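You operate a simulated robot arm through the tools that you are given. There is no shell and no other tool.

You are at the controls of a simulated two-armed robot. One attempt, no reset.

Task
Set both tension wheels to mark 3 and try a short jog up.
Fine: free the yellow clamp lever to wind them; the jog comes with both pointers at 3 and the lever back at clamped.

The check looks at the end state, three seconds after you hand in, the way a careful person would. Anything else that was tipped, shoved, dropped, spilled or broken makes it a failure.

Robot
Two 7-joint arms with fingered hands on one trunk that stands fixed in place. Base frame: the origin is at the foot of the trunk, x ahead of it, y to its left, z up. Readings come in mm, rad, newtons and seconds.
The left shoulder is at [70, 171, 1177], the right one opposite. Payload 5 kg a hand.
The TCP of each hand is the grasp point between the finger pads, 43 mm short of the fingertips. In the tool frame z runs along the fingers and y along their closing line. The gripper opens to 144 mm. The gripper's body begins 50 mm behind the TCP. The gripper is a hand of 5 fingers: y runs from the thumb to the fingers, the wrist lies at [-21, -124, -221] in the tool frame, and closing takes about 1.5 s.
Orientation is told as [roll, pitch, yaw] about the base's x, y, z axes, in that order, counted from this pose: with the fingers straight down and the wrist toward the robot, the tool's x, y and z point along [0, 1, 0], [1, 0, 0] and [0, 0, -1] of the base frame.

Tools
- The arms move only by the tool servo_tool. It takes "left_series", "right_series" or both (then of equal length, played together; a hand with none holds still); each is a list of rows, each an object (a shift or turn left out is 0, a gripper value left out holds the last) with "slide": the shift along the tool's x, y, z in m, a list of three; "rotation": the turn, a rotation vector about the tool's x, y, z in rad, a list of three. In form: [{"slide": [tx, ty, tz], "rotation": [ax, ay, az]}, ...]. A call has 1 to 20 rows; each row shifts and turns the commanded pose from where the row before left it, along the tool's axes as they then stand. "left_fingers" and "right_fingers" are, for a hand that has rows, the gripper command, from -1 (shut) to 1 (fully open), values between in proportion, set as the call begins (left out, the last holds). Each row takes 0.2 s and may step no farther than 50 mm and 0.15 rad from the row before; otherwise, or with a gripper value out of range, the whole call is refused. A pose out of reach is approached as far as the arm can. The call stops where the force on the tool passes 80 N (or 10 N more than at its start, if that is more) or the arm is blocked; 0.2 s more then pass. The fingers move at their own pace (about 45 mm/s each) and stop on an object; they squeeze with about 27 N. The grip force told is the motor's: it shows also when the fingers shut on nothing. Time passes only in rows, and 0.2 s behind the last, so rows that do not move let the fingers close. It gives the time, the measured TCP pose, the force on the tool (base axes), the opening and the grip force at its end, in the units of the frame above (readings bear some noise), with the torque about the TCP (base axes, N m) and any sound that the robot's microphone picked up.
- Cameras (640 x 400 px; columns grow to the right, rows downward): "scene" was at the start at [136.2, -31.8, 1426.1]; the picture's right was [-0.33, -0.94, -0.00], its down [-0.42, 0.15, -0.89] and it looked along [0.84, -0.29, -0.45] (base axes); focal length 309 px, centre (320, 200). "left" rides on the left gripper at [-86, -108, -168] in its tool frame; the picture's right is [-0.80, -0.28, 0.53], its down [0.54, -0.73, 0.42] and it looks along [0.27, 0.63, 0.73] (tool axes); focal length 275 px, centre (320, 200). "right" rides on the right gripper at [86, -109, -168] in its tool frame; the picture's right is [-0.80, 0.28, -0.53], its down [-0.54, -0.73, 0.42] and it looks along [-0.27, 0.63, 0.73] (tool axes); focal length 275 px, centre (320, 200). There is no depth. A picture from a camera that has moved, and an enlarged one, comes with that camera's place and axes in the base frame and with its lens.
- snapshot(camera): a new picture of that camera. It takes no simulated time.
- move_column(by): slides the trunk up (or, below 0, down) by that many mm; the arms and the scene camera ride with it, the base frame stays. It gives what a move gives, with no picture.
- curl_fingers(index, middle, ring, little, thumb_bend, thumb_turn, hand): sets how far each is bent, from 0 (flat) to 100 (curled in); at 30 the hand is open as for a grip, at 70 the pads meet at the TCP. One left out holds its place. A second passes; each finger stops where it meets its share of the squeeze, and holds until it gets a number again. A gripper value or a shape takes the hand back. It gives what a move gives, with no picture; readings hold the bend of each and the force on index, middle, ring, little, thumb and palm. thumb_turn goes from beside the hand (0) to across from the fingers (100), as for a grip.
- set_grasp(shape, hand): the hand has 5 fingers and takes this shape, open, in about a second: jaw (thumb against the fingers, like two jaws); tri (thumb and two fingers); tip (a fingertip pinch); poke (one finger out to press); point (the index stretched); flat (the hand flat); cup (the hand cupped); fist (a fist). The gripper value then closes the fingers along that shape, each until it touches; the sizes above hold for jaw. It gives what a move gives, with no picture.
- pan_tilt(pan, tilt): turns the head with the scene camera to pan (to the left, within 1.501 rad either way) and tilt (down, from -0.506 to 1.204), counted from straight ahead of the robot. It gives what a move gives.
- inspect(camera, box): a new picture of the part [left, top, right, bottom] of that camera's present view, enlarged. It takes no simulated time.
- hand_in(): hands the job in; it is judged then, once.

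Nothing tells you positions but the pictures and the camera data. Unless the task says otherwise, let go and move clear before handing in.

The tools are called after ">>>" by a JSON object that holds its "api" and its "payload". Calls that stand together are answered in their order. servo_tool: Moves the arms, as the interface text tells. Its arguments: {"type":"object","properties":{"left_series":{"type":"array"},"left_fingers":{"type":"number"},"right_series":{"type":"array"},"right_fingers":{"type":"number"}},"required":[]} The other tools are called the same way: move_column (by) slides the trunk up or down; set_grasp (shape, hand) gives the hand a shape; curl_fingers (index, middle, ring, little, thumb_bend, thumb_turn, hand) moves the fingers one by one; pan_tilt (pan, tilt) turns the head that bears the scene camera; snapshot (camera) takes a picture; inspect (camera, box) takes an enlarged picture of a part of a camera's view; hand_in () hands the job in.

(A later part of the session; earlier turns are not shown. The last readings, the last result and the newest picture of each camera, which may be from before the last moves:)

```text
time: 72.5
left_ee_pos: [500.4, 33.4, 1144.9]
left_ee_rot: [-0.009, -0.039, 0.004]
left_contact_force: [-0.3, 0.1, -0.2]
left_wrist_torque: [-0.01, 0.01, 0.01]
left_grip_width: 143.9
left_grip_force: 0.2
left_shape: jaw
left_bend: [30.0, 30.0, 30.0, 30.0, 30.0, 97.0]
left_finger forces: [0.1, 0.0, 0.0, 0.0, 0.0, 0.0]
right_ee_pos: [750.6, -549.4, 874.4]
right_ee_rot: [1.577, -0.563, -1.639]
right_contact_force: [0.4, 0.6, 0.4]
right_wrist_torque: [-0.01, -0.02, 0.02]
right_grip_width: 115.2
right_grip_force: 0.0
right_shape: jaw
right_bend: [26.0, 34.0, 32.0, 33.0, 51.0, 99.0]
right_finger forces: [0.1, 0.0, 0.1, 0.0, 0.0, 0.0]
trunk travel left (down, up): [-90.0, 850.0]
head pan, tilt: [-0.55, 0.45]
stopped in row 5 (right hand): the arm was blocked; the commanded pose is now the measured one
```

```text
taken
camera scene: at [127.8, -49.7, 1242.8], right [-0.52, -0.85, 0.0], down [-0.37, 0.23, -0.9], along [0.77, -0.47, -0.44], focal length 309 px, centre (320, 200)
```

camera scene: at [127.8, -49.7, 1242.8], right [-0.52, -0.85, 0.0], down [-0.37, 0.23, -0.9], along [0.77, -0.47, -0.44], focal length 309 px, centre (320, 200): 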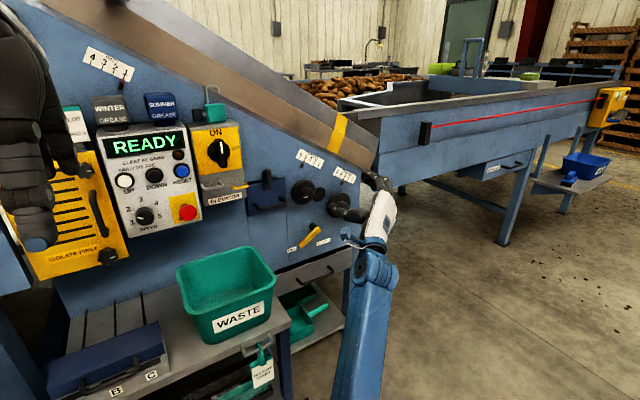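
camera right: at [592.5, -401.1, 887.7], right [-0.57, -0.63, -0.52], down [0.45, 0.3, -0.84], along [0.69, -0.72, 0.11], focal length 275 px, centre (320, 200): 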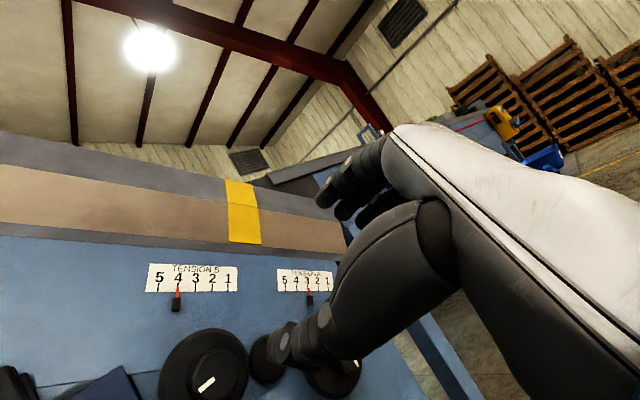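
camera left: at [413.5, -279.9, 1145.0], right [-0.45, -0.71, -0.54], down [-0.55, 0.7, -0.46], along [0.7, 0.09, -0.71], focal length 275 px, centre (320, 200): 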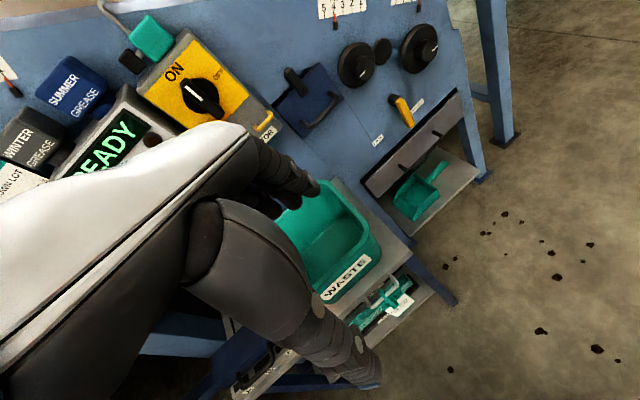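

The arm lagged and stopped short in free space, about 8 cm from the target. I'll continue the move in smaller, slower steps.

>>> {"api": "servo_tool", "payload": {"right_series": [{"slide": [0.0006, -0.01, 0.003]}, {"slide": [0.0006, -0.01, 0.003]}, {"slide": [0.0006, -0.01, 0.003]}, {"slide": [0.0006, -0.01, 0.003]}, {}]}}

>>> {"api": "snapshot", "payload": {"camera": "right"}}

```text
time: 73.9
left_ee_pos: [501.0, 32.3, 1144.3]
left_ee_rot: [-0.01, -0.041, 0.004]
left_contact_force: [-0.4, 0.0, 0.2]
left_wrist_torque: [-0.01, -0.02, 0.0]
left_grip_width: 143.9
left_grip_force: 0.1
left_shape: jaw
left_bend: [30.0, 30.0, 30.0, 30.0, 30.0, 97.0]
left_finger forces: [0.1, 0.1, 0.1, 0.0, 0.0, 0.0]
right_ee_pos: [761.7, -540.4, 883.7]
right_ee_rot: [1.603, -0.62, -1.675]
right_contact_force: [0.0, 0.3, 0.4]
right_wrist_torque: [-0.02, -0.03, 0.0]
right_grip_width: 115.0
right_grip_force: 0.1
right_shape: jaw
right_bend: [26.0, 34.0, 32.0, 33.0, 51.0, 99.0]
right_finger forces: [0.0, 0.1, 0.0, 0.0, 0.0, 0.0]
trunk travel left (down, up): [-90.0, 850.0]
head pan, tilt: [-0.55, 0.45]
stopped in row 5 (right hand): the arm was blocked; the commanded pose is now the measured one
```

```text
taken
camera right: at [605.8, -386.1, 884.2], right [-0.58, -0.65, -0.5], down [0.47, 0.24, -0.85], along [0.67, -0.73, 0.17], focal length 275 px, centre (320, 200)
```

right: 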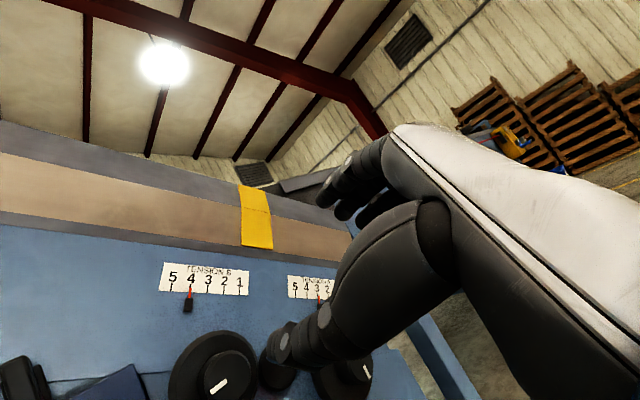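

Something is blocking the arm from going left. I'll look down at the elbow and forearm.

>>> {"api": "pan_tilt", "payload": {"pan": -0.55, "tilt": 0.95}}

>>> {"api": "snapshot", "payload": {"camera": "scene"}}

>>> {"api": "snapshot", "payload": {"camera": "left"}}

```text
time: 74.9
left_ee_pos: [500.6, 32.1, 1143.3]
left_ee_rot: [-0.01, -0.039, 0.003]
left_contact_force: [0.0, -0.4, -0.8]
left_wrist_torque: [-0.02, -0.05, -0.03]
left_grip_width: 144.4
left_grip_force: 0.1
left_shape: jaw
left_bend: [30.0, 30.0, 30.0, 30.0, 30.0, 97.0]
left_finger forces: [0.0, 0.0, 0.0, 0.0, 0.1, 0.0]
right_ee_pos: [760.4, -538.7, 880.7]
right_ee_rot: [1.603, -0.619, -1.674]
right_contact_force: [0.0, 0.2, -0.3]
right_wrist_torque: [-0.01, -0.04, 0.0]
right_grip_width: 114.8
right_grip_force: 0.0
right_shape: jaw
right_bend: [26.0, 34.0, 32.0, 33.0, 51.0, 99.0]
right_finger forces: [0.0, 0.0, 0.0, 0.1, 0.0, 0.0]
trunk travel left (down, up): [-90.0, 850.0]
head pan, tilt: [-0.55, 0.949]
```

```text
taken
camera scene: at [111.6, -39.5, 1200.9], right [-0.52, -0.85, 0.0], down [-0.69, 0.42, -0.58], along [0.5, -0.3, -0.81], focal length 309 px, centre (320, 200)
```

scene: 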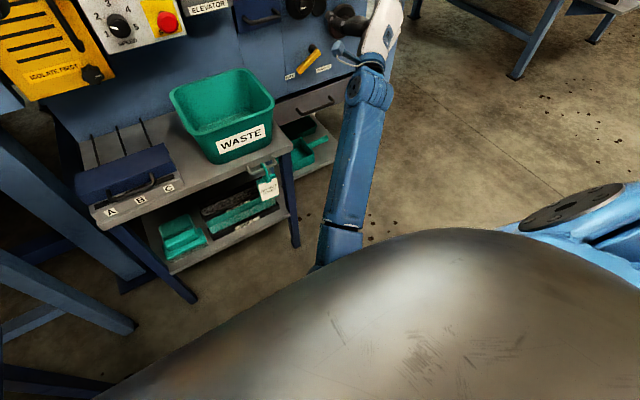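

```text
taken
camera left: at [384.7, -52.6, 1305.2], right [-0.26, -0.8, -0.54], down [-0.71, 0.54, -0.46], along [0.66, 0.26, -0.71], focal length 275 px, centre (320, 200)
```

left: 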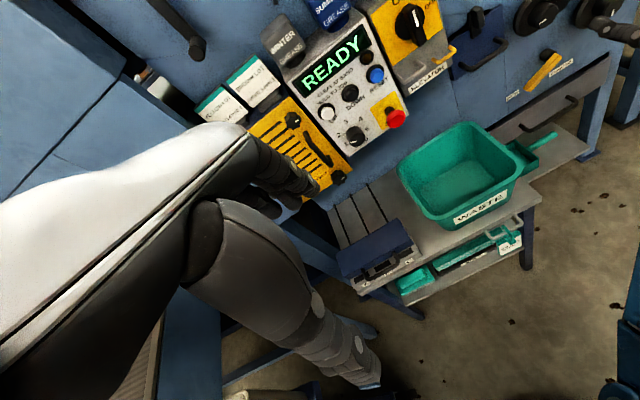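

The right elbow has folded in against the trunk. I'll back the hand off to the right and roll it the other way so the elbow swings outward.

>>> {"api": "servo_tool", "payload": {"right_series": [{"slide": [-0.012, 0.006, 0]}, {"slide": [-0.024, 0.0075, 0]}, {"slide": [-0.024, 0.0075, 0]}, {"slide": [-0.024, 0.0075, 0]}, {}]}}

>>> {"api": "snapshot", "payload": {"camera": "scene"}}

```text
time: 76.1
left_ee_pos: [500.1, 33.0, 1143.3]
left_ee_rot: [-0.009, -0.04, 0.004]
left_contact_force: [0.7, 0.5, 0.5]
left_wrist_torque: [-0.03, 0.02, 0.0]
left_grip_width: 144.1
left_grip_force: 0.0
left_shape: jaw
left_bend: [30.0, 30.0, 30.0, 30.0, 30.0, 97.0]
left_finger forces: [0.0, 0.0, 0.0, 0.1, 0.0, 0.1]
right_ee_pos: [756.7, -608.7, 830.1]
right_ee_rot: [1.601, -0.617, -1.674]
right_contact_force: [0.5, 0.6, -0.6]
right_wrist_torque: [-0.01, 0.01, -0.01]
right_grip_width: 115.1
right_grip_force: 0.1
right_shape: jaw
right_bend: [26.0, 34.0, 32.0, 33.0, 51.0, 99.0]
right_finger forces: [0.0, 0.1, 0.0, 0.0, 0.1, 0.0]
trunk travel left (down, up): [-90.0, 850.0]
head pan, tilt: [-0.55, 0.949]
```

```text
taken
camera scene: at [111.6, -39.1, 1200.9], right [-0.52, -0.85, 0.0], down [-0.69, 0.42, -0.58], along [0.5, -0.3, -0.81], focal length 309 px, centre (320, 200)
```

scene: 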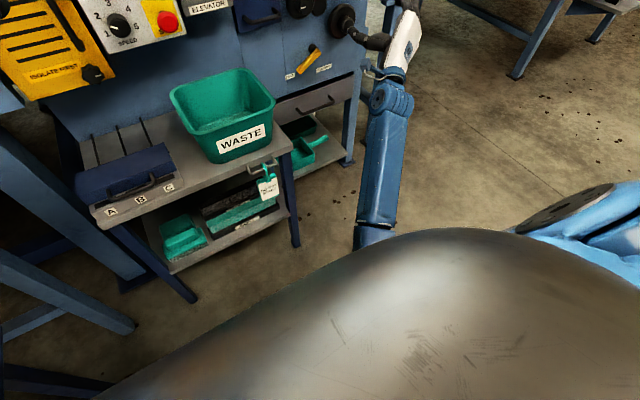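

Now I'll roll the hand back up and watch the elbow move outward.

>>> {"api": "servo_tool", "payload": {"right_series": [{"rotation": [0, 0, 0.08]}, {"rotation": [0, 0, 0.08]}, {"rotation": [0, 0, 0.08]}, {"rotation": [0, 0, 0.08]}, {"rotation": [0, 0, 0.08]}, {"rotation": [0, 0, 0.08]}, {"rotation": [0, 0, 0.08]}, {"rotation": [0, 0, 0.08]}, {"rotation": [0, 0, 0.08]}, {"rotation": [0, 0, 0.08]}, {"rotation": [0, 0, 0.08]}, {"rotation": [0, 0, 0.08]}, {"rotation": [0, 0, 0.08]}, {"rotation": [0, 0, 0.08]}, {"rotation": [0, 0, 0.08]}, {}]}}

>>> {"api": "snapshot", "payload": {"camera": "scene"}}

```text
time: 79.7
left_ee_pos: [500.5, 31.7, 1143.7]
left_ee_rot: [-0.01, -0.041, 0.003]
left_contact_force: [-0.4, -0.1, -0.6]
left_wrist_torque: [0.01, -0.02, -0.01]
left_grip_width: 144.0
left_grip_force: 0.0
left_shape: jaw
left_bend: [30.0, 30.0, 30.0, 30.0, 30.0, 97.0]
left_finger forces: [0.0, 0.0, 0.0, 0.1, 0.0, 0.0]
right_ee_pos: [740.0, -648.0, 849.9]
right_ee_rot: [1.612, 0.535, -1.683]
right_contact_force: [-0.7, -1.5, -0.8]
right_wrist_torque: [0.02, -0.03, -0.02]
right_grip_width: 114.9
right_grip_force: 0.0
right_shape: jaw
right_bend: [26.0, 34.0, 32.0, 33.0, 51.0, 99.0]
right_finger forces: [0.0, 0.1, 0.1, 0.0, 0.0, 0.0]
trunk travel left (down, up): [-90.0, 850.0]
head pan, tilt: [-0.55, 0.949]
stopped in row 16 (right hand): the arm was blocked; the commanded pose is now the measured one
```

```text
taken
camera scene: at [111.5, -39.6, 1200.9], right [-0.52, -0.85, 0.0], down [-0.69, 0.42, -0.58], along [0.5, -0.3, -0.81], focal length 309 px, centre (320, 200)
```

scene: 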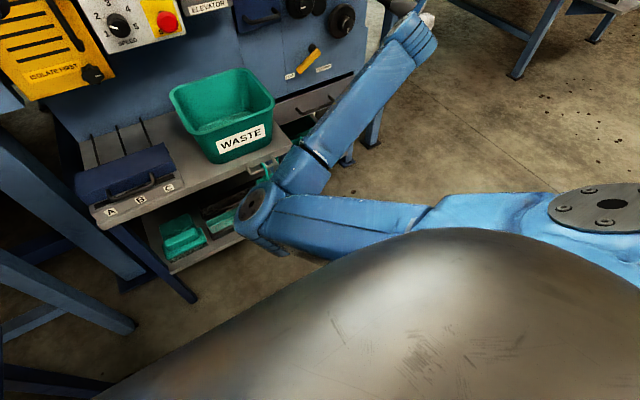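

The elbow swung inward in front of the trunk, so rolling this way is wrong; it's clear of the table. I'll roll back the other way so the elbow goes out again.

>>> {"api": "servo_tool", "payload": {"right_series": [{"rotation": [0, 0, -0.06]}, {"rotation": [0, 0, -0.06]}, {"rotation": [0, 0, -0.06]}, {"rotation": [0, 0, -0.06]}, {"rotation": [0, 0, -0.06]}, {"rotation": [0, 0, -0.06]}, {"rotation": [0, 0, -0.06]}, {"rotation": [0, 0, -0.06]}, {"rotation": [0, 0, -0.06]}, {"rotation": [0, 0, -0.06]}, {"rotation": [0, 0, -0.06]}, {"rotation": [0, 0, -0.06]}, {"rotation": [0, 0, -0.06]}, {"rotation": [0, 0, -0.06]}, {"rotation": [0, 0, -0.06]}, {"rotation": [0, 0, -0.06]}]}}

>>> {"api": "snapshot", "payload": {"camera": "scene"}}

```text
time: 83.1
left_ee_pos: [501.0, 31.8, 1144.0]
left_ee_rot: [-0.009, -0.039, 0.003]
left_contact_force: [-0.5, 0.7, 0.5]
left_wrist_torque: [0.0, -0.02, -0.01]
left_grip_width: 143.9
left_grip_force: 0.1
left_shape: jaw
left_bend: [30.0, 30.0, 30.0, 30.0, 30.0, 97.0]
left_finger forces: [0.1, 0.0, 0.1, 0.1, 0.0, 0.1]
right_ee_pos: [740.5, -645.9, 848.0]
right_ee_rot: [1.608, -0.423, -1.715]
right_contact_force: [-0.8, 0.4, -0.3]
right_wrist_torque: [-0.02, -0.01, 0.01]
right_grip_width: 115.1
right_grip_force: 0.1
right_shape: jaw
right_bend: [26.0, 34.0, 32.0, 33.0, 51.0, 99.0]
right_finger forces: [0.0, 0.0, 0.1, 0.0, 0.1, 0.1]
trunk travel left (down, up): [-90.0, 850.0]
head pan, tilt: [-0.55, 0.949]
```

```text
taken
camera scene: at [111.5, -39.7, 1200.9], right [-0.52, -0.85, 0.0], down [-0.69, 0.42, -0.58], along [0.5, -0.3, -0.81], focal length 309 px, centre (320, 200)
```

scene: 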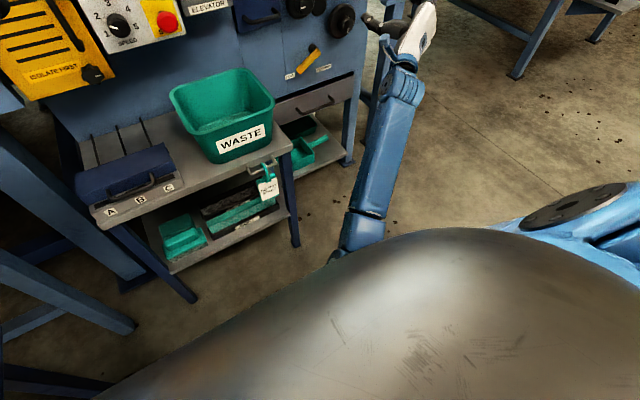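

The elbow swings out again when the roll goes negative. I'll continue a bit further that way, then raise the trunk some so the arm is straighter for wheel B.

>>> {"api": "servo_tool", "payload": {"right_series": [{"rotation": [0, 0, -0.06]}, {"rotation": [0, 0, -0.06]}, {"rotation": [0, 0, -0.06]}, {"rotation": [0, 0, -0.06]}, {"rotation": [0, 0, -0.06]}, {"rotation": [0, 0, -0.06]}, {"rotation": [0, 0, -0.06]}, {"rotation": [0, 0, -0.06]}]}}

>>> {"api": "move_column", "payload": {"by": 60}}

>>> {"api": "snapshot", "payload": {"camera": "scene"}}

>>> {"api": "snapshot", "payload": {"camera": "right"}}

```text
time: 84.9
left_ee_pos: [500.3, 32.1, 1143.6]
left_ee_rot: [-0.009, -0.039, 0.003]
left_contact_force: [0.7, 0.2, 0.8]
left_wrist_torque: [0.01, -0.01, -0.01]
left_grip_width: 144.0
left_grip_force: 0.0
left_shape: jaw
left_bend: [30.0, 30.0, 30.0, 30.0, 30.0, 97.0]
left_finger forces: [0.0, 0.0, 0.1, 0.0, 0.0, 0.0]
right_ee_pos: [740.1, -645.5, 846.6]
right_ee_rot: [1.623, -0.903, -1.741]
right_contact_force: [-0.9, 0.3, 0.1]
right_wrist_torque: [0.01, 0.0, -0.01]
right_grip_width: 115.1
right_grip_force: 0.0
right_shape: jaw
right_bend: [26.0, 34.0, 32.0, 33.0, 51.0, 99.0]
right_finger forces: [0.0, 0.0, 0.0, 0.0, 0.0, 0.0]
trunk travel left (down, up): [-90.0, 850.0]
head pan, tilt: [-0.55, 0.949]
```

```text
time: 85.9
left_ee_pos: [501.2, 31.8, 1202.6]
left_ee_rot: [-0.008, -0.042, 0.004]
left_contact_force: [0.6, -0.5, 0.6]
left_wrist_torque: [0.0, -0.01, -0.01]
left_grip_width: 144.3
left_grip_force: 0.1
left_shape: jaw
left_bend: [30.0, 30.0, 30.0, 30.0, 30.0, 97.0]
left_finger forces: [0.1, 0.1, 0.0, 0.0, 0.1, 0.1]
right_ee_pos: [739.1, -645.8, 907.0]
right_ee_rot: [1.623, -0.901, -1.739]
right_contact_force: [-0.1, 0.4, 0.2]
right_wrist_torque: [0.01, -0.01, -0.01]
right_grip_width: 115.1
right_grip_force: 0.1
right_shape: jaw
right_bend: [26.0, 34.0, 32.0, 33.0, 51.0, 99.0]
right_finger forces: [0.0, 0.0, 0.0, 0.1, 0.1, 0.0]
trunk travel left (down, up): [-150.0, 790.0]
head pan, tilt: [-0.55, 0.949]
```

```text
taken
camera scene: at [112.0, -39.6, 1260.7], right [-0.52, -0.85, 0.0], down [-0.69, 0.42, -0.58], along [0.5, -0.3, -0.81], focal length 309 px, centre (320, 200)
```

scene: 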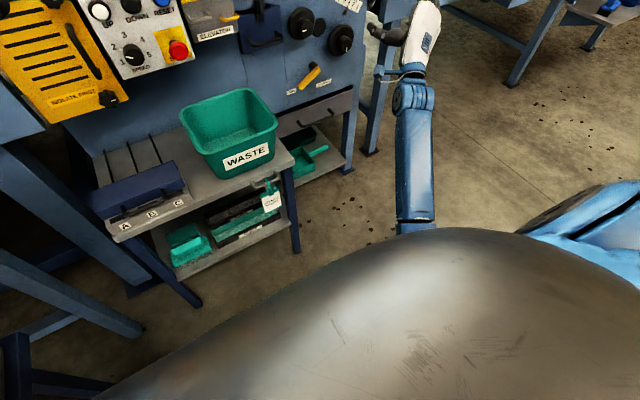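

```text
taken
camera right: at [592.5, -490.3, 869.5], right [-0.62, -0.73, -0.29], down [0.45, -0.03, -0.89], along [0.64, -0.69, 0.35], focal length 275 px, centre (320, 200)
```

right: 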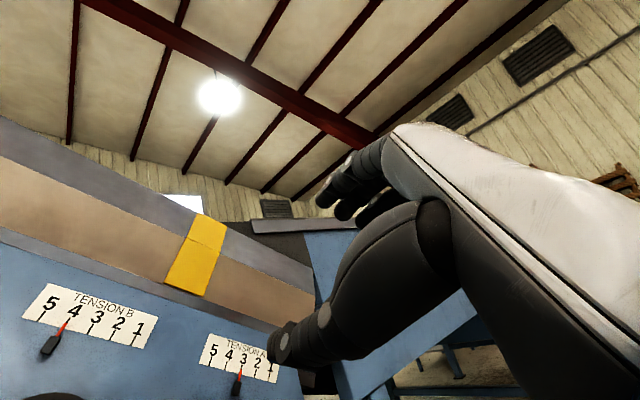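

The arm hangs naturally now with the elbow out. I'll straighten the hand and carry it over to stand in front of wheel B.

>>> {"api": "servo_tool", "payload": {"right_series": [{"rotation": [0.052, 0.04, 0]}, {"rotation": [0.052, 0.04, 0]}, {"slide": [0.0108, -0.0206, 0.005]}, {"slide": [0.0108, -0.0206, 0.005]}, {"slide": [0.0108, -0.0206, 0.005]}, {"slide": [0.0108, -0.0206, 0.005]}, {}]}}

>>> {"api": "snapshot", "payload": {"camera": "scene"}}

```text
time: 87.5
left_ee_pos: [500.6, 32.8, 1203.8]
left_ee_rot: [-0.008, -0.041, 0.004]
left_contact_force: [-0.1, -0.3, 0.5]
left_wrist_torque: [0.04, 0.01, -0.05]
left_grip_width: 144.2
left_grip_force: 0.1
left_shape: jaw
left_bend: [30.0, 30.0, 30.0, 30.0, 30.0, 97.0]
left_finger forces: [0.0, 0.0, 0.1, 0.0, 0.0, 0.1]
right_ee_pos: [760.1, -560.6, 869.1]
right_ee_rot: [1.573, -0.902, -1.573]
right_contact_force: [0.2, 0.0, 0.0]
right_wrist_torque: [-0.01, 0.0, -0.02]
right_grip_width: 115.2
right_grip_force: 0.0
right_shape: jaw
right_bend: [26.0, 34.0, 32.0, 33.0, 51.0, 99.0]
right_finger forces: [0.0, 0.0, 0.0, 0.0, 0.1, 0.0]
trunk travel left (down, up): [-150.0, 790.0]
head pan, tilt: [-0.55, 0.949]
```

```text
taken
camera scene: at [111.4, -39.9, 1260.9], right [-0.52, -0.85, 0.0], down [-0.69, 0.43, -0.58], along [0.5, -0.3, -0.81], focal length 309 px, centre (320, 200)
```

scene: 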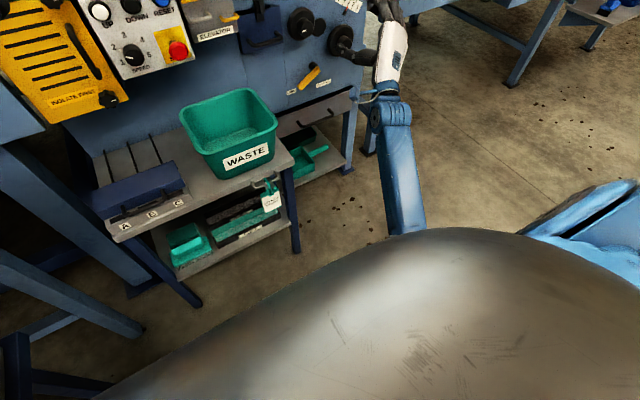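

Tracking is exact now, with the hand level. I'll finish the move to B's axis.

>>> {"api": "servo_tool", "payload": {"right_series": [{"slide": [0.0108, -0.0206, 0.005]}, {"slide": [0.0108, -0.0206, 0.005]}, {"slide": [0.0108, -0.0206, 0.005]}, {"slide": [0.0108, -0.0206, 0.005]}, {}]}}

>>> {"api": "pan_tilt", "payload": {"pan": -0.5, "tilt": 0.55}}

>>> {"api": "snapshot", "payload": {"camera": "scene"}}

>>> {"api": "snapshot", "payload": {"camera": "right"}}

```text
time: 88.7
left_ee_pos: [500.3, 32.4, 1203.3]
left_ee_rot: [-0.009, -0.039, 0.003]
left_contact_force: [1.1, -0.6, -0.2]
left_wrist_torque: [0.0, -0.02, 0.04]
left_grip_width: 144.1
left_grip_force: 0.0
left_shape: jaw
left_bend: [30.0, 30.0, 30.0, 30.0, 30.0, 97.0]
left_finger forces: [0.0, 0.1, 0.0, 0.0, 0.0, 0.0]
right_ee_pos: [780.1, -476.5, 830.7]
right_ee_rot: [1.572, -0.904, -1.574]
right_contact_force: [0.0, 0.5, -0.5]
right_wrist_torque: [0.0, -0.01, 0.03]
right_grip_width: 115.2
right_grip_force: 0.0
right_shape: jaw
right_bend: [26.0, 34.0, 32.0, 33.0, 51.0, 99.0]
right_finger forces: [0.0, 0.0, 0.0, 0.0, 0.1, 0.0]
trunk travel left (down, up): [-150.0, 790.0]
head pan, tilt: [-0.55, 0.949]
```

```text
time: 89.5
left_ee_pos: [501.5, 32.7, 1204.3]
left_ee_rot: [-0.008, -0.041, 0.005]
left_contact_force: [0.2, 0.5, 0.2]
left_wrist_torque: [0.01, 0.03, 0.0]
left_grip_width: 144.0
left_grip_force: 0.0
left_shape: jaw
left_bend: [30.0, 30.0, 30.0, 30.0, 30.0, 97.0]
left_finger forces: [0.0, 0.0, 0.0, 0.1, 0.0, 0.0]
right_ee_pos: [780.1, -476.1, 831.8]
right_ee_rot: [1.571, -0.905, -1.573]
right_contact_force: [0.7, 0.6, -0.2]
right_wrist_torque: [0.01, 0.0, -0.02]
right_grip_width: 115.2
right_grip_force: 0.1
right_shape: jaw
right_bend: [26.0, 34.0, 32.0, 33.0, 51.0, 99.0]
right_finger forces: [0.0, 0.0, 0.0, 0.0, 0.0, 0.1]
trunk travel left (down, up): [-150.0, 790.0]
head pan, tilt: [-0.499, 0.55]
```

```text
taken
camera scene: at [128.4, -44.5, 1293.7], right [-0.48, -0.88, 0.0], down [-0.46, 0.25, -0.85], along [0.75, -0.41, -0.52], focal length 309 px, centre (320, 200)
```

scene: 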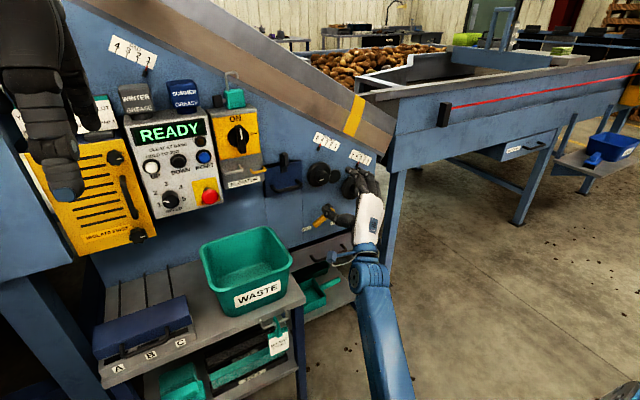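

```text
taken
camera right: at [612.7, -340.9, 798.4], right [-0.53, -0.8, -0.27], down [0.42, 0.02, -0.91], along [0.73, -0.6, 0.33], focal length 275 px, centre (320, 200)
```

right: 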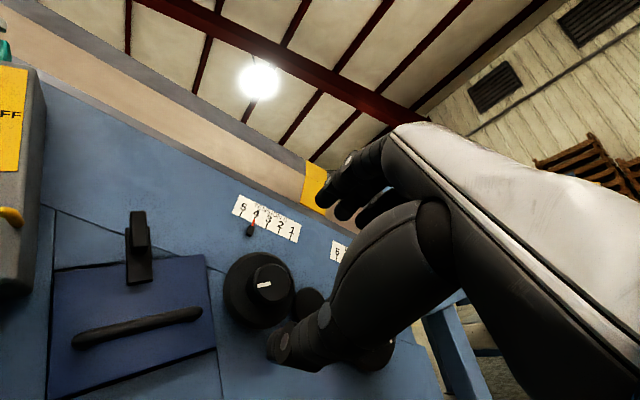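

The hand is lined up with wheel B's hub. I'll check B's pointer closely and roll the hand to the starting angle for a counter-clockwise turn.

>>> {"api": "servo_tool", "payload": {"right_series": [{"rotation": [0, 0, 0.06]}, {"rotation": [0, 0, 0.06]}, {"rotation": [0, 0, 0.06]}, {"rotation": [0, 0, 0.06]}, {"rotation": [0, 0, 0.06]}, {}]}}

>>> {"api": "inspect", "payload": {"camera": "right", "box": [200, 160, 340, 340]}}

>>> {"api": "snapshot", "payload": {"camera": "scene"}}

>>> {"api": "inspect", "payload": {"camera": "scene", "box": [305, 120, 345, 155]}}

```text
time: 90.9
left_ee_pos: [500.7, 32.2, 1203.1]
left_ee_rot: [-0.008, -0.041, 0.004]
left_contact_force: [0.7, -0.9, 0.0]
left_wrist_torque: [-0.03, 0.0, -0.02]
left_grip_width: 143.9
left_grip_force: 0.2
left_shape: jaw
left_bend: [30.0, 30.0, 30.0, 30.0, 30.0, 97.0]
left_finger forces: [0.0, 0.1, 0.0, 0.0, 0.0, 0.1]
right_ee_pos: [776.2, -487.6, 828.6]
right_ee_rot: [1.553, -0.634, -1.566]
right_contact_force: [-0.1, -0.2, 0.7]
right_wrist_torque: [-0.04, -0.03, -0.03]
right_grip_width: 115.0
right_grip_force: 0.1
right_shape: jaw
right_bend: [26.0, 34.0, 32.0, 33.0, 51.0, 99.0]
right_finger forces: [0.1, 0.1, 0.1, 0.1, 0.0, 0.1]
trunk travel left (down, up): [-150.0, 790.0]
head pan, tilt: [-0.499, 0.55]
```

```text
2.22 times, centred on (270, 250) of right
camera zoom: at [608.6, -347.5, 834.4], right [-0.55, -0.7, -0.46], down [0.41, 0.26, -0.87], along [0.73, -0.67, 0.15], focal length 612 px, centre (431, 89)
```

zoom: 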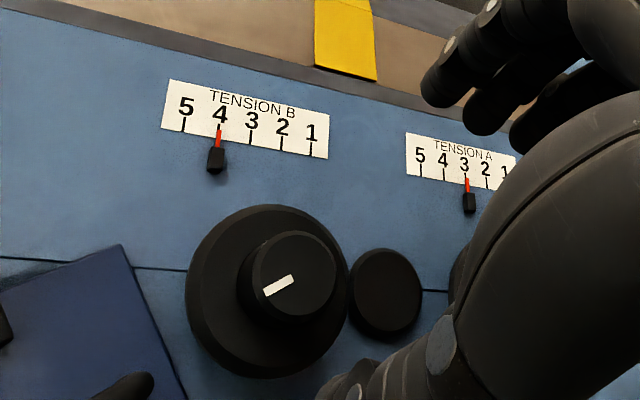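

```text
taken
camera scene: at [128.5, -44.3, 1293.8], right [-0.48, -0.88, 0.0], down [-0.46, 0.25, -0.85], along [0.75, -0.41, -0.52], focal length 309 px, centre (320, 200)
```

scene: 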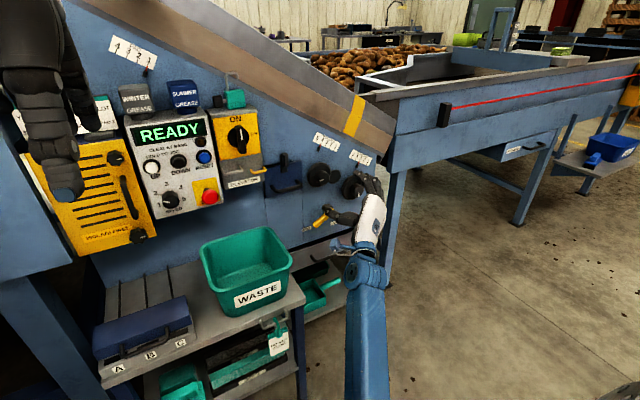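

```text
11.43 times, centred on (325, 138) of scene
camera zoom: at [128.5, -44.3, 1293.8], right [-0.48, -0.88, 0.0], down [-0.46, 0.25, -0.85], along [0.75, -0.41, -0.52], focal length 3533 px, centre (263, 914)
```

zoom: 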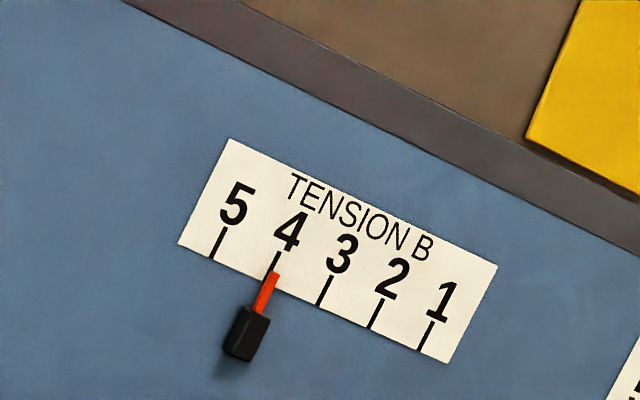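

B reads 4.0. The elbow starts to crowd the trunk above this roll angle, so I'll use the range from about -0.8 downward. Going back slightly and checking alignment.

>>> {"api": "servo_tool", "payload": {"right_series": [{"rotation": [0, 0, -0.07]}, {"rotation": [0, 0, -0.07]}, {"rotation": [0, 0, -0.06]}, {}, {}]}}

>>> {"api": "inspect", "payload": {"camera": "right", "box": [200, 200, 360, 360]}}

```text
time: 92.1
left_ee_pos: [500.6, 32.6, 1203.2]
left_ee_rot: [-0.009, -0.041, 0.002]
left_contact_force: [-0.3, 0.6, 0.2]
left_wrist_torque: [-0.01, -0.03, 0.01]
left_grip_width: 144.0
left_grip_force: 0.0
left_shape: jaw
left_bend: [30.0, 30.0, 30.0, 30.0, 30.0, 97.0]
left_finger forces: [0.1, 0.0, 0.0, 0.0, 0.0, 0.1]
right_ee_pos: [779.9, -475.8, 830.3]
right_ee_rot: [1.573, -0.805, -1.571]
right_contact_force: [0.2, -0.4, -0.1]
right_wrist_torque: [0.02, 0.01, -0.03]
right_grip_width: 115.1
right_grip_force: 0.0
right_shape: jaw
right_bend: [26.0, 34.0, 32.0, 33.0, 51.0, 99.0]
right_finger forces: [0.1, 0.0, 0.1, 0.0, 0.0, 0.0]
trunk travel left (down, up): [-150.0, 790.0]
head pan, tilt: [-0.499, 0.55]
```

```text
2.50 times, centred on (280, 280) of right
camera zoom: at [612.7, -338.4, 812.3], right [-0.53, -0.77, -0.35], down [0.42, 0.11, -0.9], along [0.73, -0.63, 0.27], focal length 688 px, centre (420, 0)
```

zoom: 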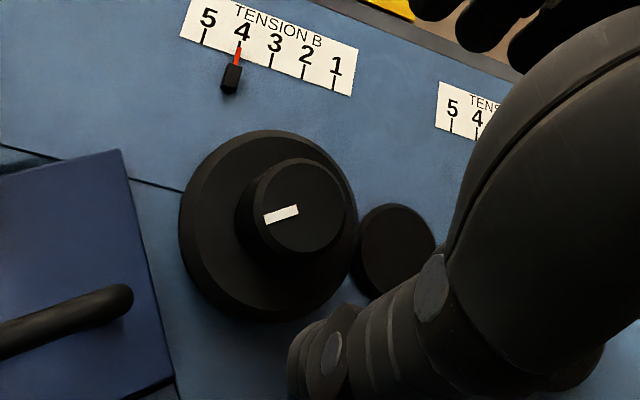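

Alignment with B's hub is within 2-3 mm. I'll advance around it with the hand moderately open.

>>> {"api": "servo_tool", "payload": {"right_series": [{"slide": [0, 0, 0.03]}, {"slide": [0, 0, 0.03]}, {"slide": [-0.001, -0.001, 0.025]}, {"slide": [0, 0, 0.02]}, {}]}}

>>> {"api": "snapshot", "payload": {"camera": "right"}}

>>> {"api": "inspect", "payload": {"camera": "scene", "box": [260, 110, 420, 240]}}

```text
time: 93.3
left_ee_pos: [499.7, 33.2, 1203.7]
left_ee_rot: [-0.009, -0.041, 0.003]
left_contact_force: [0.4, -0.6, 0.7]
left_wrist_torque: [0.0, -0.03, 0.0]
left_grip_width: 143.6
left_grip_force: 0.0
left_shape: jaw
left_bend: [30.0, 30.0, 30.0, 30.0, 30.0, 97.0]
left_finger forces: [0.0, 0.0, 0.0, 0.1, 0.0, 0.0]
right_ee_pos: [885.6, -475.5, 829.6]
right_ee_rot: [1.572, -0.804, -1.573]
right_contact_force: [-0.2, -1.2, -0.5]
right_wrist_torque: [-0.01, -0.05, -0.02]
right_grip_width: 115.1
right_grip_force: 0.0
right_shape: jaw
right_bend: [26.0, 34.0, 32.0, 33.0, 51.0, 99.0]
right_finger forces: [0.1, 0.0, 0.1, 0.0, 0.0, 0.0]
trunk travel left (down, up): [-150.0, 790.0]
head pan, tilt: [-0.499, 0.55]
```

```text
taken
camera right: at [718.2, -338.6, 810.9], right [-0.53, -0.77, -0.35], down [0.42, 0.11, -0.9], along [0.73, -0.63, 0.27], focal length 275 px, centre (320, 200)
```

right: 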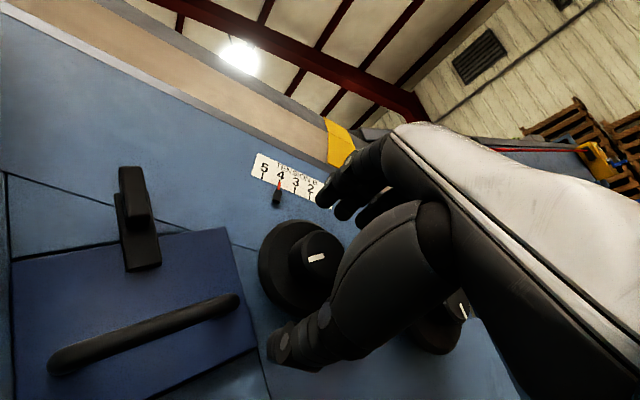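

```text
3.08 times, centred on (340, 175) of scene
camera zoom: at [128.2, -44.5, 1293.8], right [-0.48, -0.88, 0.0], down [-0.46, 0.25, -0.85], along [0.75, -0.41, -0.52], focal length 951 px, centre (258, 277)
```

zoom: 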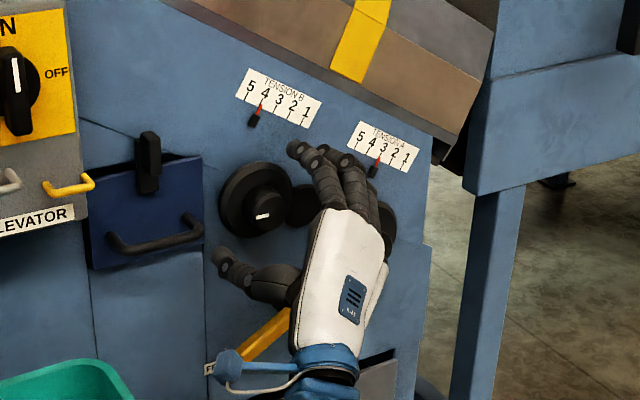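

The hand is around wheel B. Closing on the rim.

>>> {"api": "servo_tool", "payload": {"right_series": [{"slide": [0, 0, 0.003]}, {}, {}, {}, {}, {}, {}, {}], "right_fingers": -1}}

>>> {"api": "snapshot", "payload": {"camera": "right"}}

>>> {"api": "inspect", "payload": {"camera": "scene", "box": [260, 110, 420, 240]}}

```text
time: 95.1
left_ee_pos: [500.1, 32.3, 1203.4]
left_ee_rot: [-0.009, -0.04, 0.004]
left_contact_force: [0.2, 0.7, -0.4]
left_wrist_torque: [0.04, 0.01, -0.03]
left_grip_width: 143.7
left_grip_force: 0.1
left_shape: jaw
left_bend: [30.0, 30.0, 30.0, 30.0, 30.0, 97.0]
left_finger forces: [0.0, 0.0, 0.1, 0.1, 0.0, 0.0]
right_ee_pos: [889.0, -475.4, 829.7]
right_ee_rot: [1.57, -0.807, -1.571]
right_contact_force: [-6.5, 4.0, -3.5]
right_wrist_torque: [0.01, 0.21, 0.23]
right_grip_width: 77.9
right_grip_force: 26.9
right_shape: jaw
right_bend: [74.0, 43.0, 44.0, 42.0, 69.0, 100.0]
right_finger forces: [11.8, 6.8, 0.1, 0.0, 23.1, 0.0]
trunk travel left (down, up): [-150.0, 790.0]
head pan, tilt: [-0.499, 0.55]
```

```text
taken
camera right: at [720.9, -338.0, 810.8], right [-0.53, -0.77, -0.35], down [0.42, 0.11, -0.9], along [0.73, -0.63, 0.27], focal length 275 px, centre (320, 200)
```

right: 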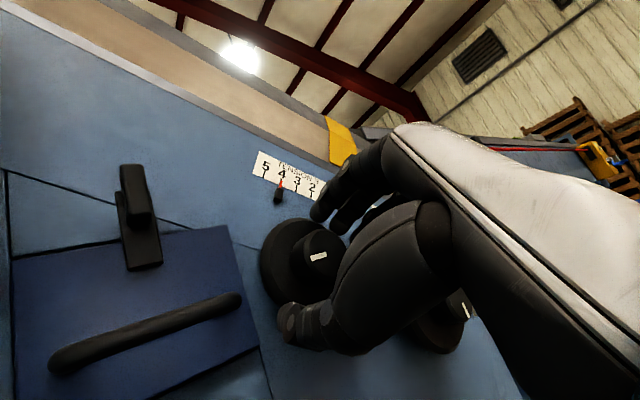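

```text
3.08 times, centred on (340, 175) of scene
camera zoom: at [128.2, -44.3, 1293.8], right [-0.48, -0.88, 0.0], down [-0.46, 0.25, -0.85], along [0.75, -0.41, -0.52], focal length 951 px, centre (258, 277)
```

zoom: 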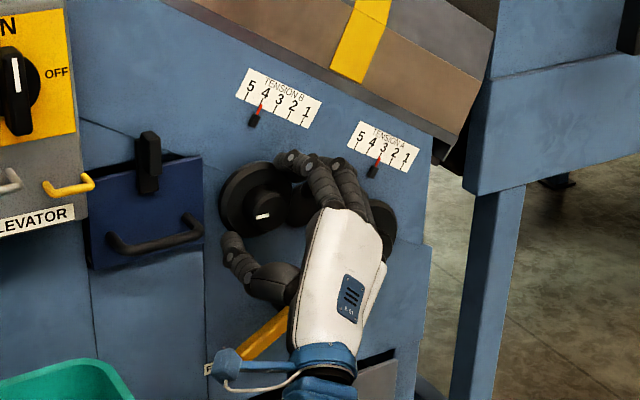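

It grips at 78 mm with thumb, index and middle loaded. I'll turn counter-clockwise slowly and see whether B's pointer follows.

>>> {"api": "servo_tool", "payload": {"right_series": [{"rotation": [0, 0, -0.05]}, {"rotation": [0, 0, -0.05]}, {"rotation": [0, 0, -0.05]}, {"rotation": [0, 0, -0.05]}, {"rotation": [0, 0, -0.05]}, {"rotation": [0, 0, -0.05]}]}}

>>> {"api": "snapshot", "payload": {"camera": "right"}}

>>> {"api": "inspect", "payload": {"camera": "scene", "box": [305, 120, 345, 155]}}

```text
time: 96.5
left_ee_pos: [499.4, 32.6, 1204.1]
left_ee_rot: [-0.011, -0.04, 0.002]
left_contact_force: [0.0, 1.1, -0.7]
left_wrist_torque: [0.03, 0.0, -0.02]
left_grip_width: 143.8
left_grip_force: 0.0
left_shape: jaw
left_bend: [30.0, 30.0, 30.0, 30.0, 30.0, 97.0]
left_finger forces: [0.1, 0.0, 0.0, 0.0, 0.0, 0.0]
right_ee_pos: [887.5, -476.3, 828.8]
right_ee_rot: [1.571, -1.106, -1.57]
right_contact_force: [-6.1, 2.9, -5.8]
right_wrist_torque: [0.13, 0.35, 0.16]
right_grip_width: 77.1
right_grip_force: 27.2
right_shape: jaw
right_bend: [74.0, 43.0, 44.0, 42.0, 69.0, 100.0]
right_finger forces: [11.5, 6.5, 0.0, 0.1, 24.1, 0.0]
trunk travel left (down, up): [-150.0, 790.0]
head pan, tilt: [-0.499, 0.55]
```

```text
taken
camera right: at [720.7, -349.8, 770.8], right [-0.53, -0.84, -0.1], down [0.42, -0.16, -0.89], along [0.73, -0.52, 0.44], focal length 275 px, centre (320, 200)
```

right: 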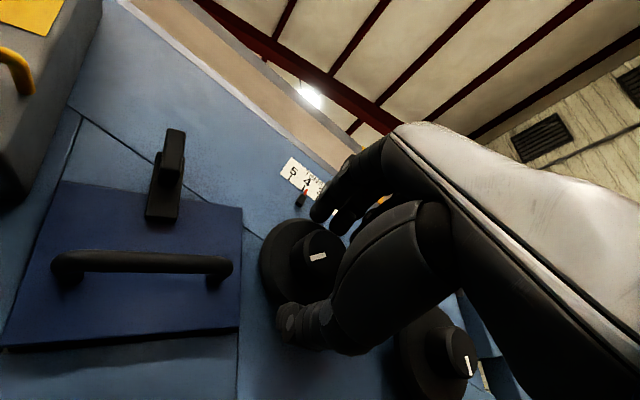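

```text
11.43 times, centred on (325, 138) of scene
camera zoom: at [128.4, -44.7, 1293.8], right [-0.48, -0.88, 0.0], down [-0.46, 0.25, -0.85], along [0.75, -0.41, -0.52], focal length 3533 px, centre (263, 914)
```

zoom: 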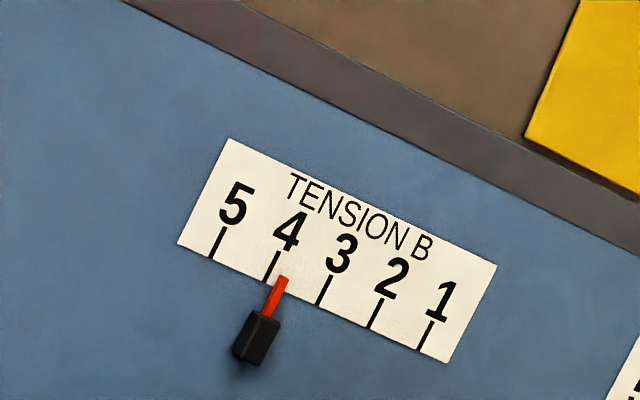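

B's pointer follows in the right direction at the same rate. Continuing counter-clockwise.

>>> {"api": "servo_tool", "payload": {"right_series": [{"rotation": [0, 0, -0.05]}, {"rotation": [0, 0, -0.05]}, {"rotation": [0, 0, -0.05]}, {"rotation": [0, 0, -0.05]}, {"rotation": [0, 0, -0.05]}, {"rotation": [0, 0, -0.05]}, {"rotation": [0, 0, -0.05]}]}}

>>> {"api": "snapshot", "payload": {"camera": "right"}}

>>> {"api": "inspect", "payload": {"camera": "scene", "box": [260, 110, 420, 240]}}

```text
time: 98.1
left_ee_pos: [500.8, 30.4, 1202.8]
left_ee_rot: [-0.009, -0.04, 0.003]
left_contact_force: [-0.5, -0.6, -0.5]
left_wrist_torque: [0.0, 0.05, -0.01]
left_grip_width: 144.0
left_grip_force: 0.1
left_shape: jaw
left_bend: [30.0, 30.0, 30.0, 30.0, 30.0, 97.0]
left_finger forces: [0.0, 0.0, 0.1, 0.0, 0.1, 0.0]
right_ee_pos: [888.4, -476.9, 829.2]
right_ee_rot: [1.565, -1.454, -1.564]
right_contact_force: [-8.4, 1.5, -8.2]
right_wrist_torque: [0.13, 0.55, 0.07]
right_grip_width: 77.3
right_grip_force: 26.7
right_shape: jaw
right_bend: [74.0, 44.0, 44.0, 42.0, 68.0, 100.0]
right_finger forces: [11.6, 6.4, 0.1, 0.0, 27.0, 0.1]
trunk travel left (down, up): [-150.0, 790.0]
head pan, tilt: [-0.499, 0.55]
```

```text
taken
camera right: at [720.7, -377.5, 731.2], right [-0.53, -0.82, 0.19], down [0.42, -0.45, -0.78], along [0.73, -0.34, 0.59], focal length 275 px, centre (320, 200)
```

right: 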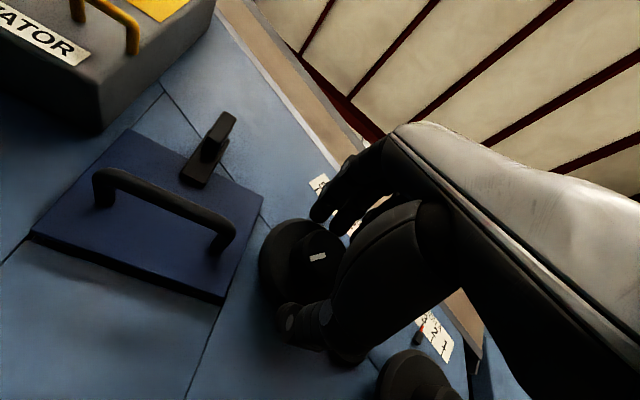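

```text
3.08 times, centred on (340, 175) of scene
camera zoom: at [128.4, -45.2, 1293.8], right [-0.48, -0.88, 0.0], down [-0.46, 0.25, -0.85], along [0.75, -0.41, -0.52], focal length 951 px, centre (258, 277)
```

zoom: 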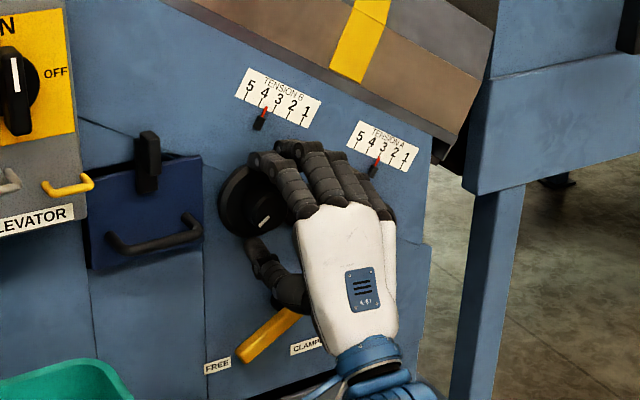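

B is near 3.6. Continuing while the arm still tracks well.

>>> {"api": "servo_tool", "payload": {"right_series": [{"rotation": [0, 0, -0.05]}, {"rotation": [0, 0, -0.05]}, {"rotation": [0, 0, -0.05]}, {"rotation": [0, 0, -0.05]}, {"rotation": [0, 0, -0.05]}]}}

>>> {"api": "inspect", "payload": {"camera": "scene", "box": [260, 110, 420, 240]}}

>>> {"api": "inspect", "payload": {"camera": "scene", "box": [305, 120, 345, 155]}}

```text
time: 99.3
left_ee_pos: [500.8, 31.0, 1203.1]
left_ee_rot: [-0.008, -0.039, 0.005]
left_contact_force: [0.4, -0.7, 0.5]
left_wrist_torque: [0.01, 0.06, 0.01]
left_grip_width: 144.0
left_grip_force: 0.2
left_shape: jaw
left_bend: [30.0, 30.0, 30.0, 30.0, 30.0, 97.0]
left_finger forces: [0.0, 0.1, 0.0, 0.1, 0.0, 0.1]
right_ee_pos: [888.6, -476.4, 829.0]
right_ee_rot: [-1.565, -1.438, 1.563]
right_contact_force: [-12.6, -0.3, -10.2]
right_wrist_torque: [0.11, 0.67, -0.05]
right_grip_width: 77.0
right_grip_force: 26.5
right_shape: jaw
right_bend: [74.0, 44.0, 44.0, 42.0, 68.0, 100.0]
right_finger forces: [11.5, 6.1, 0.0, 0.0, 28.5, 0.1]
trunk travel left (down, up): [-150.0, 790.0]
head pan, tilt: [-0.499, 0.55]
```

```text
3.08 times, centred on (340, 175) of scene
camera zoom: at [128.5, -45.2, 1293.7], right [-0.48, -0.88, 0.0], down [-0.46, 0.25, -0.85], along [0.75, -0.41, -0.52], focal length 951 px, centre (258, 277)
```

zoom: 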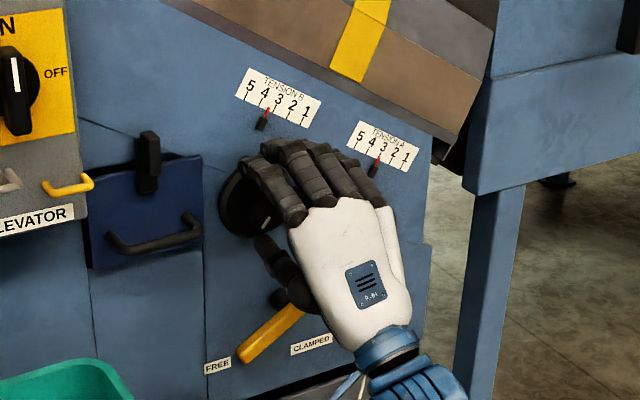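

```text
11.43 times, centred on (325, 138) of scene
camera zoom: at [128.5, -45.2, 1293.7], right [-0.48, -0.88, 0.0], down [-0.46, 0.25, -0.85], along [0.75, -0.41, -0.52], focal length 3533 px, centre (263, 914)
```

zoom: 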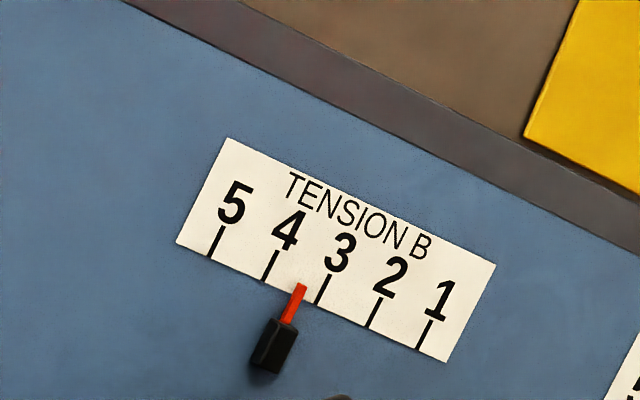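

B reads about 3.4, and the side load is growing, so I'll release, roll back and take a fresh grip for the last part.

>>> {"api": "servo_tool", "payload": {"right_series": [{}, {}, {}, {}, {}], "right_fingers": 0.6}}

>>> {"api": "servo_tool", "payload": {"right_series": [{"slide": [0, 0, -0.02]}, {"slide": [0, 0, -0.02]}, {"slide": [0, 0, -0.02]}, {}]}}

>>> {"api": "inspect", "payload": {"camera": "scene", "box": [260, 110, 420, 240]}}

```text
time: 100.5
left_ee_pos: [500.7, 32.5, 1204.4]
left_ee_rot: [-0.009, -0.041, 0.003]
left_contact_force: [0.4, 0.5, 0.1]
left_wrist_torque: [0.0, 0.02, 0.0]
left_grip_width: 143.8
left_grip_force: 0.0
left_shape: jaw
left_bend: [30.0, 30.0, 30.0, 30.0, 30.0, 97.0]
left_finger forces: [0.1, 0.1, 0.0, 0.0, 0.0, 0.0]
right_ee_pos: [887.9, -475.9, 830.7]
right_ee_rot: [-1.57, -1.439, 1.572]
right_contact_force: [0.2, 0.4, -1.3]
right_wrist_torque: [0.01, 0.02, 0.0]
right_grip_width: 114.8
right_grip_force: 0.0
right_shape: jaw
right_bend: [26.0, 34.0, 32.0, 33.0, 52.0, 99.0]
right_finger forces: [0.1, 0.0, 0.1, 0.0, 0.1, 0.0]
trunk travel left (down, up): [-150.0, 790.0]
head pan, tilt: [-0.499, 0.55]
```

```text
time: 101.5
left_ee_pos: [501.0, 32.7, 1202.8]
left_ee_rot: [-0.01, -0.039, 0.003]
left_contact_force: [0.2, -0.4, 0.1]
left_wrist_torque: [0.01, 0.02, -0.02]
left_grip_width: 143.8
left_grip_force: 0.1
left_shape: jaw
left_bend: [30.0, 30.0, 30.0, 30.0, 30.0, 97.0]
left_finger forces: [0.0, 0.0, 0.0, 0.0, 0.1, 0.0]
right_ee_pos: [829.0, -476.2, 830.2]
right_ee_rot: [-1.57, -1.438, 1.569]
right_contact_force: [0.8, 0.6, -0.6]
right_wrist_torque: [-0.05, 0.02, -0.03]
right_grip_width: 114.9
right_grip_force: 0.0
right_shape: jaw
right_bend: [26.0, 34.0, 32.0, 33.0, 52.0, 99.0]
right_finger forces: [0.1, 0.1, 0.1, 0.0, 0.0, 0.1]
trunk travel left (down, up): [-150.0, 790.0]
head pan, tilt: [-0.499, 0.55]
```

```text
3.08 times, centred on (340, 175) of scene
camera zoom: at [128.9, -44.5, 1293.7], right [-0.48, -0.88, 0.0], down [-0.46, 0.25, -0.85], along [0.75, -0.41, -0.52], focal length 951 px, centre (258, 277)
```

zoom: 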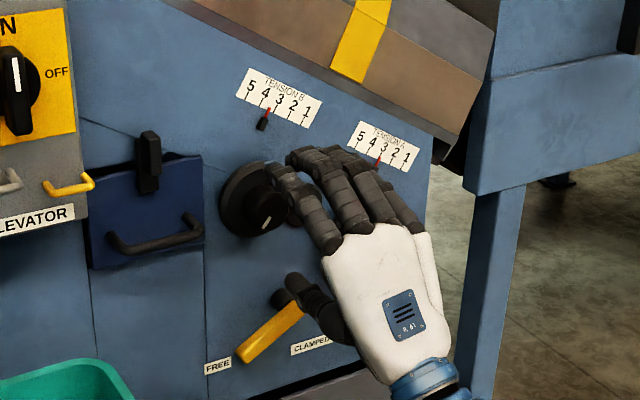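

B held its position. Rolling back and re-gripping.

>>> {"api": "servo_tool", "payload": {"right_series": [{"rotation": [0, 0, 0.07]}, {"rotation": [0, 0, 0.07]}, {"rotation": [0, 0, 0.07]}, {"rotation": [0, 0, 0.07]}, {"rotation": [0, 0, 0.07]}, {"rotation": [0, 0, 0.07]}, {"rotation": [0, 0, 0.07]}, {"rotation": [0, 0, 0.07]}, {"rotation": [0, 0, 0.07]}, {"rotation": [0, 0, 0.07]}, {"rotation": [0, 0, 0.07]}, {}]}}

>>> {"api": "servo_tool", "payload": {"right_series": [{"slide": [0, 0, 0.02]}, {"slide": [0, 0, 0.02]}, {"slide": [0, 0, 0.021]}, {}]}}

>>> {"api": "snapshot", "payload": {"camera": "right"}}

```text
time: 104.1
left_ee_pos: [500.3, 31.2, 1203.8]
left_ee_rot: [-0.009, -0.04, 0.003]
left_contact_force: [0.6, -0.6, -0.3]
left_wrist_torque: [-0.01, -0.02, 0.05]
left_grip_width: 143.9
left_grip_force: 0.0
left_shape: jaw
left_bend: [30.0, 30.0, 30.0, 30.0, 30.0, 97.0]
left_finger forces: [0.0, 0.1, 0.1, 0.0, 0.0, 0.0]
right_ee_pos: [828.0, -475.2, 830.1]
right_ee_rot: [1.57, -0.932, -1.571]
right_contact_force: [0.0, 0.0, -0.2]
right_wrist_torque: [0.01, 0.0, 0.0]
right_grip_width: 115.0
right_grip_force: 0.0
right_shape: jaw
right_bend: [26.0, 34.0, 32.0, 33.0, 52.0, 99.0]
right_finger forces: [0.0, 0.0, 0.0, 0.0, 0.0, 0.1]
trunk travel left (down, up): [-150.0, 790.0]
head pan, tilt: [-0.499, 0.55]
```

```text
time: 105.1
left_ee_pos: [500.8, 31.5, 1204.4]
left_ee_rot: [-0.01, -0.04, 0.005]
left_contact_force: [-0.1, 0.5, -0.5]
left_wrist_torque: [0.0, -0.02, 0.0]
left_grip_width: 144.1
left_grip_force: 0.1
left_shape: jaw
left_bend: [30.0, 30.0, 30.0, 30.0, 30.0, 97.0]
left_finger forces: [0.0, 0.1, 0.1, 0.0, 0.1, 0.0]
right_ee_pos: [889.6, -476.2, 828.9]
right_ee_rot: [1.571, -0.934, -1.573]
right_contact_force: [0.1, 0.6, -0.2]
right_wrist_torque: [0.02, -0.02, -0.02]
right_grip_width: 114.8
right_grip_force: 0.1
right_shape: jaw
right_bend: [26.0, 34.0, 32.0, 33.0, 52.0, 99.0]
right_finger forces: [0.1, 0.1, 0.0, 0.0, 0.0, 0.1]
trunk travel left (down, up): [-150.0, 790.0]
head pan, tilt: [-0.499, 0.55]
```

```text
taken
camera right: at [721.5, -341.9, 793.5], right [-0.53, -0.81, -0.25], down [0.42, 0.0, -0.91], along [0.73, -0.59, 0.35], focal length 275 px, centre (320, 200)
```

right: 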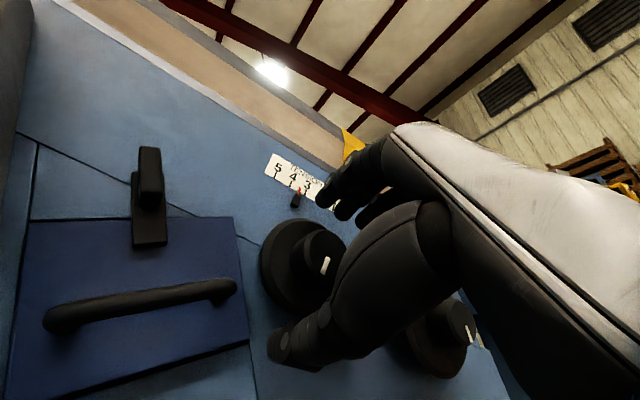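

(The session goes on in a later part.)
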